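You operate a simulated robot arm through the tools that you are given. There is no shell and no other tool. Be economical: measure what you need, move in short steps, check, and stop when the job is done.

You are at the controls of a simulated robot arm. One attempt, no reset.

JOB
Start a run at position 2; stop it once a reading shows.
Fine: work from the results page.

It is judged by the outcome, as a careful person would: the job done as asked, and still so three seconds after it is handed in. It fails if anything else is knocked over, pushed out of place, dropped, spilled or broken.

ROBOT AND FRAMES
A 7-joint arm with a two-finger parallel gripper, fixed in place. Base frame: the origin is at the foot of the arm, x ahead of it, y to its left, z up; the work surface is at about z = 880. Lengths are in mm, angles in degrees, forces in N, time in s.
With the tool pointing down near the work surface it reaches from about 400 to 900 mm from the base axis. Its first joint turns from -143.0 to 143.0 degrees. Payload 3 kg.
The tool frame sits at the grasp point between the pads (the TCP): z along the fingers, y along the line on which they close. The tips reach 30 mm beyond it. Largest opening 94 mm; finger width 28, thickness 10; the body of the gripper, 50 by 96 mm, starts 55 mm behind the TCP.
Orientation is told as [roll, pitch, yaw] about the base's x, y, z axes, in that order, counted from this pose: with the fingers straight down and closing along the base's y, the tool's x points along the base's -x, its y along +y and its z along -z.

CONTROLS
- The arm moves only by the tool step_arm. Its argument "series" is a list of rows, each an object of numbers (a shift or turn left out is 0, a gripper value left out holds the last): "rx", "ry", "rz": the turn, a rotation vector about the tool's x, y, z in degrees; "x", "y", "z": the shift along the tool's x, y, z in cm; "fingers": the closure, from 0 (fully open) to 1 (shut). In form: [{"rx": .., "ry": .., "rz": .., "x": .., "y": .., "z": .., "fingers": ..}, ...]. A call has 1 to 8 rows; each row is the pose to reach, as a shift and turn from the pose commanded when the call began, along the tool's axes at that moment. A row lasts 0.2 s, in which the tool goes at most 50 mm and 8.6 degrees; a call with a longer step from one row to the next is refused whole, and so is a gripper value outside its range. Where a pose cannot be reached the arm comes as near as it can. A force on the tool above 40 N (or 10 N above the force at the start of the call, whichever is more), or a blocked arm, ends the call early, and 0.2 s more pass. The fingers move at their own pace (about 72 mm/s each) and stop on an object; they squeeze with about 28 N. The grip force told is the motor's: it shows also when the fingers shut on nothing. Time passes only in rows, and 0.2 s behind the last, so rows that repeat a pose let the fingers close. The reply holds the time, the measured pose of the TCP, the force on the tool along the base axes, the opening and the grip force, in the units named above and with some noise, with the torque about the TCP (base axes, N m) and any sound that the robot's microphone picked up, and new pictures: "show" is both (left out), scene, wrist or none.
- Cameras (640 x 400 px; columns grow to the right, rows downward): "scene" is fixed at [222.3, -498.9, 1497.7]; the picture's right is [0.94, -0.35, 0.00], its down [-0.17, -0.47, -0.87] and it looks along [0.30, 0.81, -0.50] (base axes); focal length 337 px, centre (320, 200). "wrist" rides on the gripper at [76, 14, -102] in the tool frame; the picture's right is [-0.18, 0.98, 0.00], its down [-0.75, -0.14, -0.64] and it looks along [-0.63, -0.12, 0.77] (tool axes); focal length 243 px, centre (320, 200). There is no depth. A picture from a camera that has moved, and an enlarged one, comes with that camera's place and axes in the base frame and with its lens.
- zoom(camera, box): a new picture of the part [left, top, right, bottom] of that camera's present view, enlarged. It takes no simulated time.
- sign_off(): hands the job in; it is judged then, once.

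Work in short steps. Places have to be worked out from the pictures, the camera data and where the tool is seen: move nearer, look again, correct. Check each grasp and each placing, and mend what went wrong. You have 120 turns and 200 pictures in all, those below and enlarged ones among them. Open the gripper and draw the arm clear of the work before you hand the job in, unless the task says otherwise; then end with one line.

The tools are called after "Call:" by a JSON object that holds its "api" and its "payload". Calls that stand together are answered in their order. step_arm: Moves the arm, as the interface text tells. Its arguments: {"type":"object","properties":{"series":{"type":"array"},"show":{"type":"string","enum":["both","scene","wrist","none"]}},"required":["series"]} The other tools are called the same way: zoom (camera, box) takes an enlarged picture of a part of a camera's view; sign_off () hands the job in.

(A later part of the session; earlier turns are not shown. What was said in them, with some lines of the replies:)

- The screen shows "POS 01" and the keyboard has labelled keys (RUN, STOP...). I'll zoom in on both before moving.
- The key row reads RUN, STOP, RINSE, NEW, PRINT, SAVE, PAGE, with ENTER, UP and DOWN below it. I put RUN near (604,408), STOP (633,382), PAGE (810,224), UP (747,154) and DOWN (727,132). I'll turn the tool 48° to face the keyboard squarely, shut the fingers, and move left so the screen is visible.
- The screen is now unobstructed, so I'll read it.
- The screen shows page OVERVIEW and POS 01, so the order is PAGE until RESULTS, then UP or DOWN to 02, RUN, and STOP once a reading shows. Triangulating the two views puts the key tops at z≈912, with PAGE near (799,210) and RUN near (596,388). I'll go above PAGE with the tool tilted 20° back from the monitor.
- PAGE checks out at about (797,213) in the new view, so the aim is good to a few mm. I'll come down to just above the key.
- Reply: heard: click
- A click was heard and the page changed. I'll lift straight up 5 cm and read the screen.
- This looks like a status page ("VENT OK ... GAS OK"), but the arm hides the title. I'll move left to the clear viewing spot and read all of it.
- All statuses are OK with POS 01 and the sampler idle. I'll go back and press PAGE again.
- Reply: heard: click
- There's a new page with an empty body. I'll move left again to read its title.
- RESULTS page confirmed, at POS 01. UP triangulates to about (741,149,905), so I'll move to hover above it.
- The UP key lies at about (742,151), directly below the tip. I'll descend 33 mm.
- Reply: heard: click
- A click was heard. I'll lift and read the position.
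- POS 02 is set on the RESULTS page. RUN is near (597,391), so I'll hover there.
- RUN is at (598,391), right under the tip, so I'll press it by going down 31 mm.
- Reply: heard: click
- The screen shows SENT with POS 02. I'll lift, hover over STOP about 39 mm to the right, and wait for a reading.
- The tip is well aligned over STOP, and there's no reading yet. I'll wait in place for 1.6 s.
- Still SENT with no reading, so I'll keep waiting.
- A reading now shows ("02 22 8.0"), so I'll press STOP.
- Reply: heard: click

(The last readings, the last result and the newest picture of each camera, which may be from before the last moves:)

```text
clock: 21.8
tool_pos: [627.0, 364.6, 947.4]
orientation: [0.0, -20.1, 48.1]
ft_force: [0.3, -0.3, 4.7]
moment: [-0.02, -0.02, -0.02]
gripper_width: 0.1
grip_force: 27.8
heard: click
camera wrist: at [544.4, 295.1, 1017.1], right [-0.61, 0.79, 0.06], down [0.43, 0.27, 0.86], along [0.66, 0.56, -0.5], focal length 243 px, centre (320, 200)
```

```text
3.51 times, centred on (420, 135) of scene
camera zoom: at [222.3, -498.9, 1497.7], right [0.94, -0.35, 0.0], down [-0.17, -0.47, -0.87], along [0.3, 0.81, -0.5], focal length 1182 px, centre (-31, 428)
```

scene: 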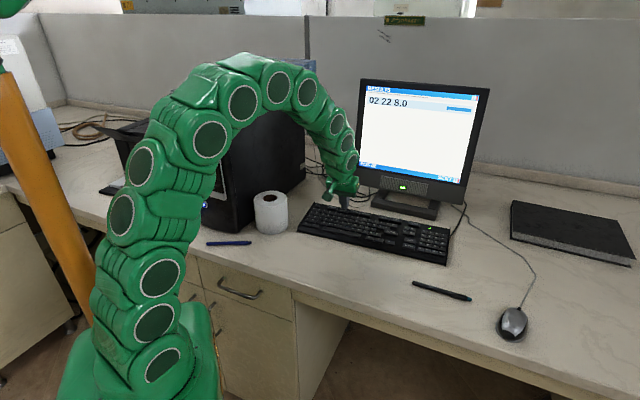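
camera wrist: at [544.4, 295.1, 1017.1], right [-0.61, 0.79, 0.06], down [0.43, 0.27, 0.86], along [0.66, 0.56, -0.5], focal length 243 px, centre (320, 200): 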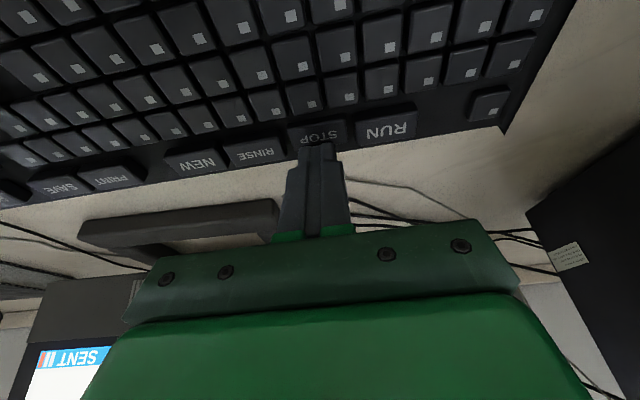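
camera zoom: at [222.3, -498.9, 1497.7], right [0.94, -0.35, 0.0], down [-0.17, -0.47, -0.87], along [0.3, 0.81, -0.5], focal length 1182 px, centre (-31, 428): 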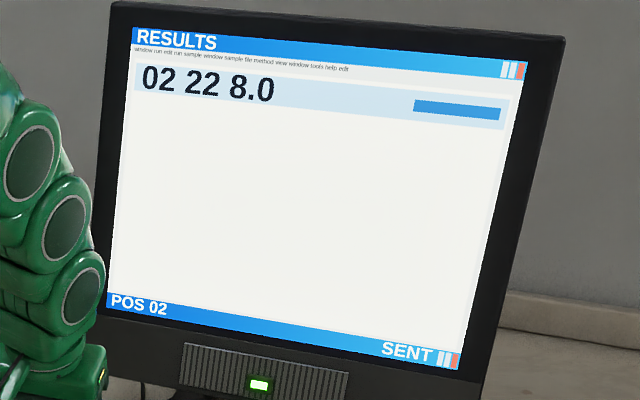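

STOP clicked. I'll lift 15 cm clear, open the gripper, and watch that no further readings arrive.

Call:
{"api": "step_arm", "payload": {"series": [{"x": -1.3, "z": -3.7}, {"x": -2.6, "z": -7.5}, {"x": -3.9, "z": -11.2}, {"x": -5.1, "z": -14.1, "fingers": 0.5}, {"x": -5.1, "z": -14.1, "fingers": 0}, {"x": -5.1, "z": -14.1}, {"x": -5.1, "z": -14.1}]}}

Call:
{"api": "zoom", "payload": {"camera": "scene", "box": [350, 78, 490, 192]}}

Call:
{"api": "step_arm", "payload": {"series": [{"x": 0}, {"x": 0}, {"x": 0}, {"x": 0}, {"x": 0}, {"x": 0}, {"x": 0}, {"x": 0}], "show": "none"}}

Call:
{"api": "step_arm", "payload": {"series": [{"x": 0}, {"x": 0}, {"x": 0}, {"x": 0}, {"x": 0}, {"x": 0}, {"x": 0}, {"x": 0}], "show": "none"}}

Call:
{"api": "step_arm", "payload": {"series": [{"x": 0}, {"x": 0}, {"x": 0}, {"x": 0}, {"x": 0}, {"x": 0}, {"x": 0}, {"x": 0}], "show": "scene"}}

Call:
{"api": "zoom", "payload": {"camera": "scene", "box": [350, 78, 490, 192]}}

```text
clock: 23.4
tool_pos: [626.8, 363.8, 1095.3]
orientation: [-0.1, -20.1, 48.0]
ft_force: [0.5, 0.1, -1.0]
moment: [0.03, 0.03, 0.03]
gripper_width: 94.0
grip_force: 0.1
camera wrist: at [543.6, 294.0, 1166.2], right [-0.61, 0.79, 0.06], down [0.43, 0.27, 0.86], along [0.66, 0.56, -0.5], focal length 243 px, centre (320, 200)
```

scene: 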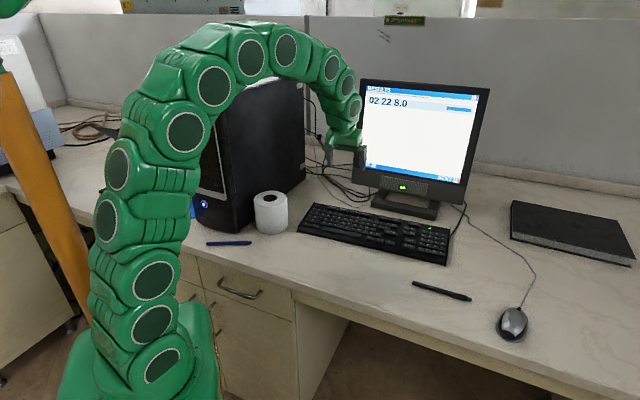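
wrist: 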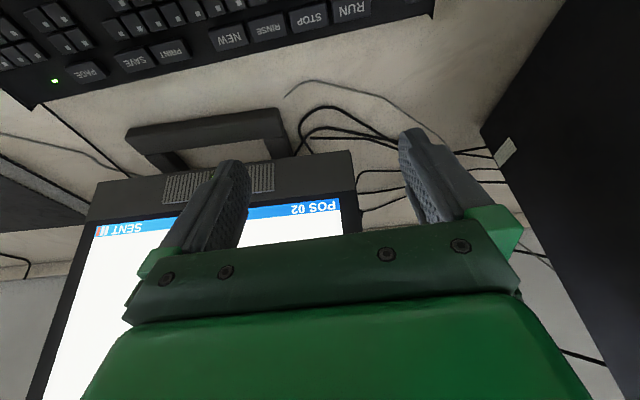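

```text
3.51 times, centred on (420, 135) of scene
camera zoom: at [222.3, -498.9, 1497.7], right [0.94, -0.35, 0.0], down [-0.17, -0.47, -0.87], along [0.3, 0.81, -0.5], focal length 1182 px, centre (-31, 428)
```

zoom: 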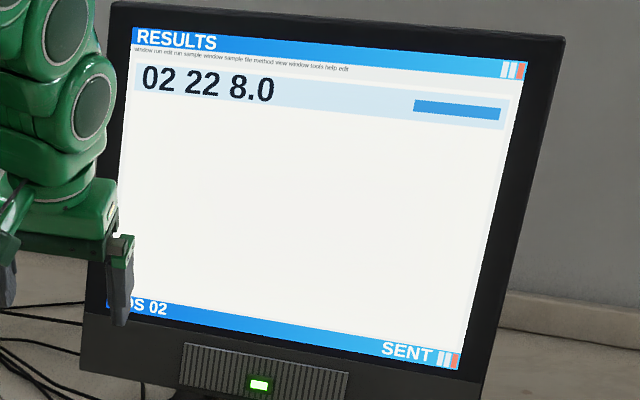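

```text
clock: 25.2
tool_pos: [626.9, 363.4, 1094.9]
orientation: [0.0, -20.1, 48.0]
ft_force: [-0.7, -0.1, 0.1]
moment: [0.02, 0.01, -0.02]
gripper_width: 93.9
grip_force: 0.1
```

```text
clock: 27.0
tool_pos: [627.3, 363.9, 1095.7]
orientation: [0.1, -20.0, 48.0]
ft_force: [-0.9, -0.6, 0.1]
moment: [0.04, 0.03, -0.01]
gripper_width: 93.9
grip_force: 0.1
```

```text
clock: 28.8
tool_pos: [627.4, 362.6, 1096.5]
orientation: [-0.1, -20.0, 48.0]
ft_force: [-0.6, 0.1, 0.5]
moment: [0.04, -0.01, 0.01]
gripper_width: 94.0
grip_force: 0.0
```

scene: 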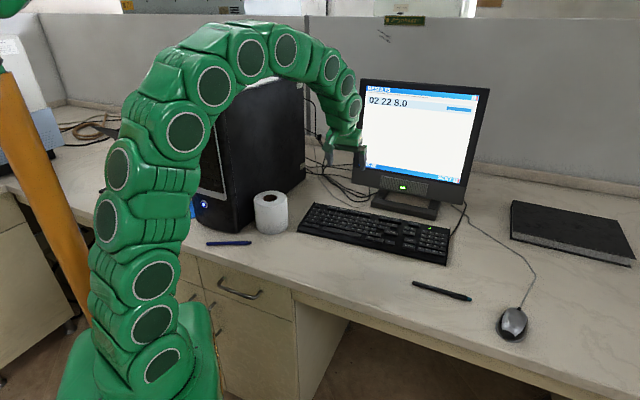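

```text
3.51 times, centred on (420, 135) of scene
camera zoom: at [222.3, -498.9, 1497.7], right [0.94, -0.35, 0.0], down [-0.17, -0.47, -0.87], along [0.3, 0.81, -0.5], focal length 1182 px, centre (-31, 428)
```

zoom: 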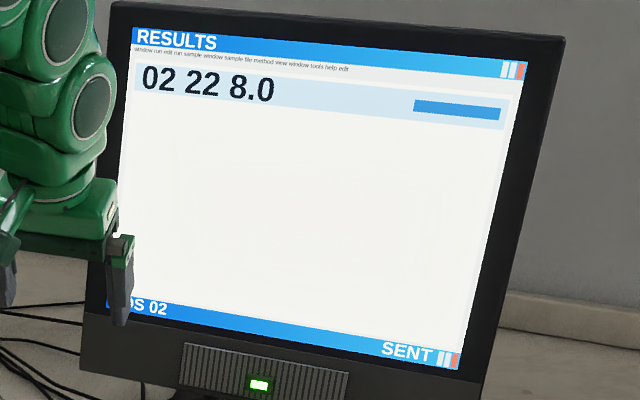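

The results page is unchanged 7 s after STOP. I'll take one look at the instrument at left for any sign it's still running.

Call:
{"api": "zoom", "payload": {"camera": "scene", "box": [0, 0, 160, 200]}}

Call:
{"api": "zoom", "payload": {"camera": "scene", "box": [360, 84, 480, 120]}}

```text
2.00 times, centred on (80, 100) of scene
camera zoom: at [222.3, -498.9, 1497.7], right [0.94, -0.35, 0.0], down [-0.17, -0.47, -0.87], along [0.3, 0.81, -0.5], focal length 674 px, centre (800, 400)
```

zoom: 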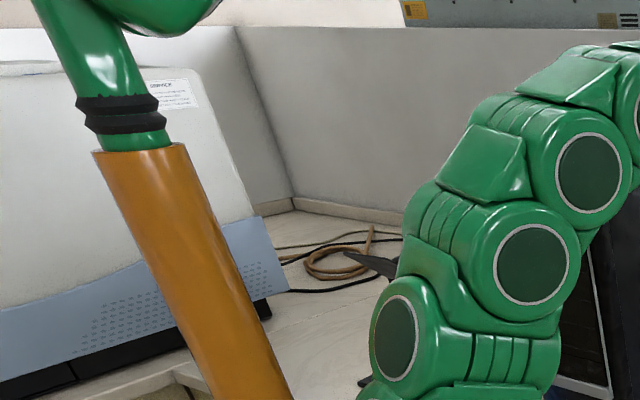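

```text
5.33 times, centred on (420, 102) of scene
camera zoom: at [222.3, -498.9, 1497.7], right [0.94, -0.35, 0.0], down [-0.17, -0.47, -0.87], along [0.3, 0.81, -0.5], focal length 1796 px, centre (-213, 723)
```

zoom: 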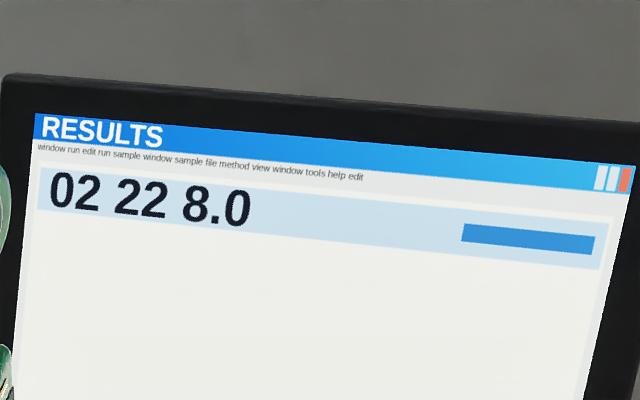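

I'll watch a few seconds more to be sure no second reading comes in.

Call:
{"api": "step_arm", "payload": {"series": [{"x": 0}, {"x": 0}, {"x": 0}, {"x": 0}, {"x": 0}, {"x": 0}, {"x": 0}, {"x": 0}], "show": "none"}}

Call:
{"api": "step_arm", "payload": {"series": [{"x": 0}, {"x": 0}, {"x": 0}, {"x": 0}, {"x": 0}, {"x": 0}, {"x": 0}, {"x": 0}], "show": "none"}}

Call:
{"api": "step_arm", "payload": {"series": [{"x": 0}, {"x": 0}, {"x": 0}, {"x": 0}, {"x": 0}, {"x": 0}, {"x": 0}, {"x": 0}], "show": "none"}}

Call:
{"api": "zoom", "payload": {"camera": "scene", "box": [350, 78, 490, 192]}}

```text
clock: 30.6
tool_pos: [626.8, 364.1, 1093.6]
orientation: [0.0, -20.1, 48.0]
ft_force: [0.1, 0.3, -0.3]
moment: [0.01, 0.03, 0.0]
gripper_width: 94.1
grip_force: 0.0
```

```text
clock: 32.4
tool_pos: [627.1, 363.9, 1095.3]
orientation: [0.0, -20.0, 48.1]
ft_force: [0.4, 0.2, -0.9]
moment: [0.0, 0.02, 0.0]
gripper_width: 93.9
grip_force: 0.1
```

```text
clock: 34.2
tool_pos: [626.5, 363.8, 1095.8]
orientation: [0.0, -20.1, 47.9]
ft_force: [0.3, 0.9, 0.4]
moment: [-0.06, 0.01, 0.01]
gripper_width: 94.0
grip_force: 0.1
```

```text
3.51 times, centred on (420, 135) of scene
camera zoom: at [222.3, -498.9, 1497.7], right [0.94, -0.35, 0.0], down [-0.17, -0.47, -0.87], along [0.3, 0.81, -0.5], focal length 1182 px, centre (-31, 428)
```

zoom: 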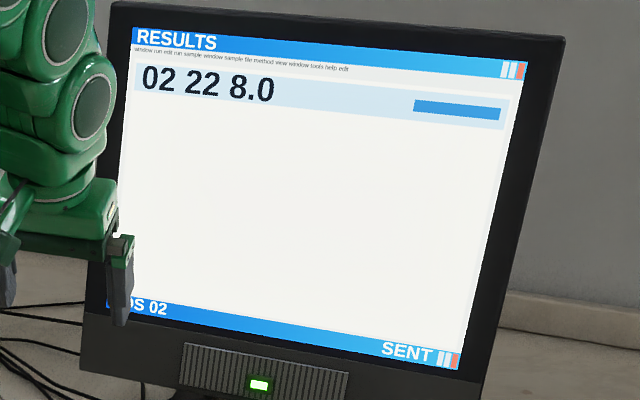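

No further readings in 12 s, the arm is clear and the gripper is open, so I'm handing in.

Call:
{"api": "sign_off", "payload": {}}

```text
The job is handed in.
```

I ran position 2 from the results page and pressed STOP once a reading showed ("02 22 8.0"); no further reading came in the 12 s after, but I left the STATUS page unchecked, so that is my only evidence the run stopped.
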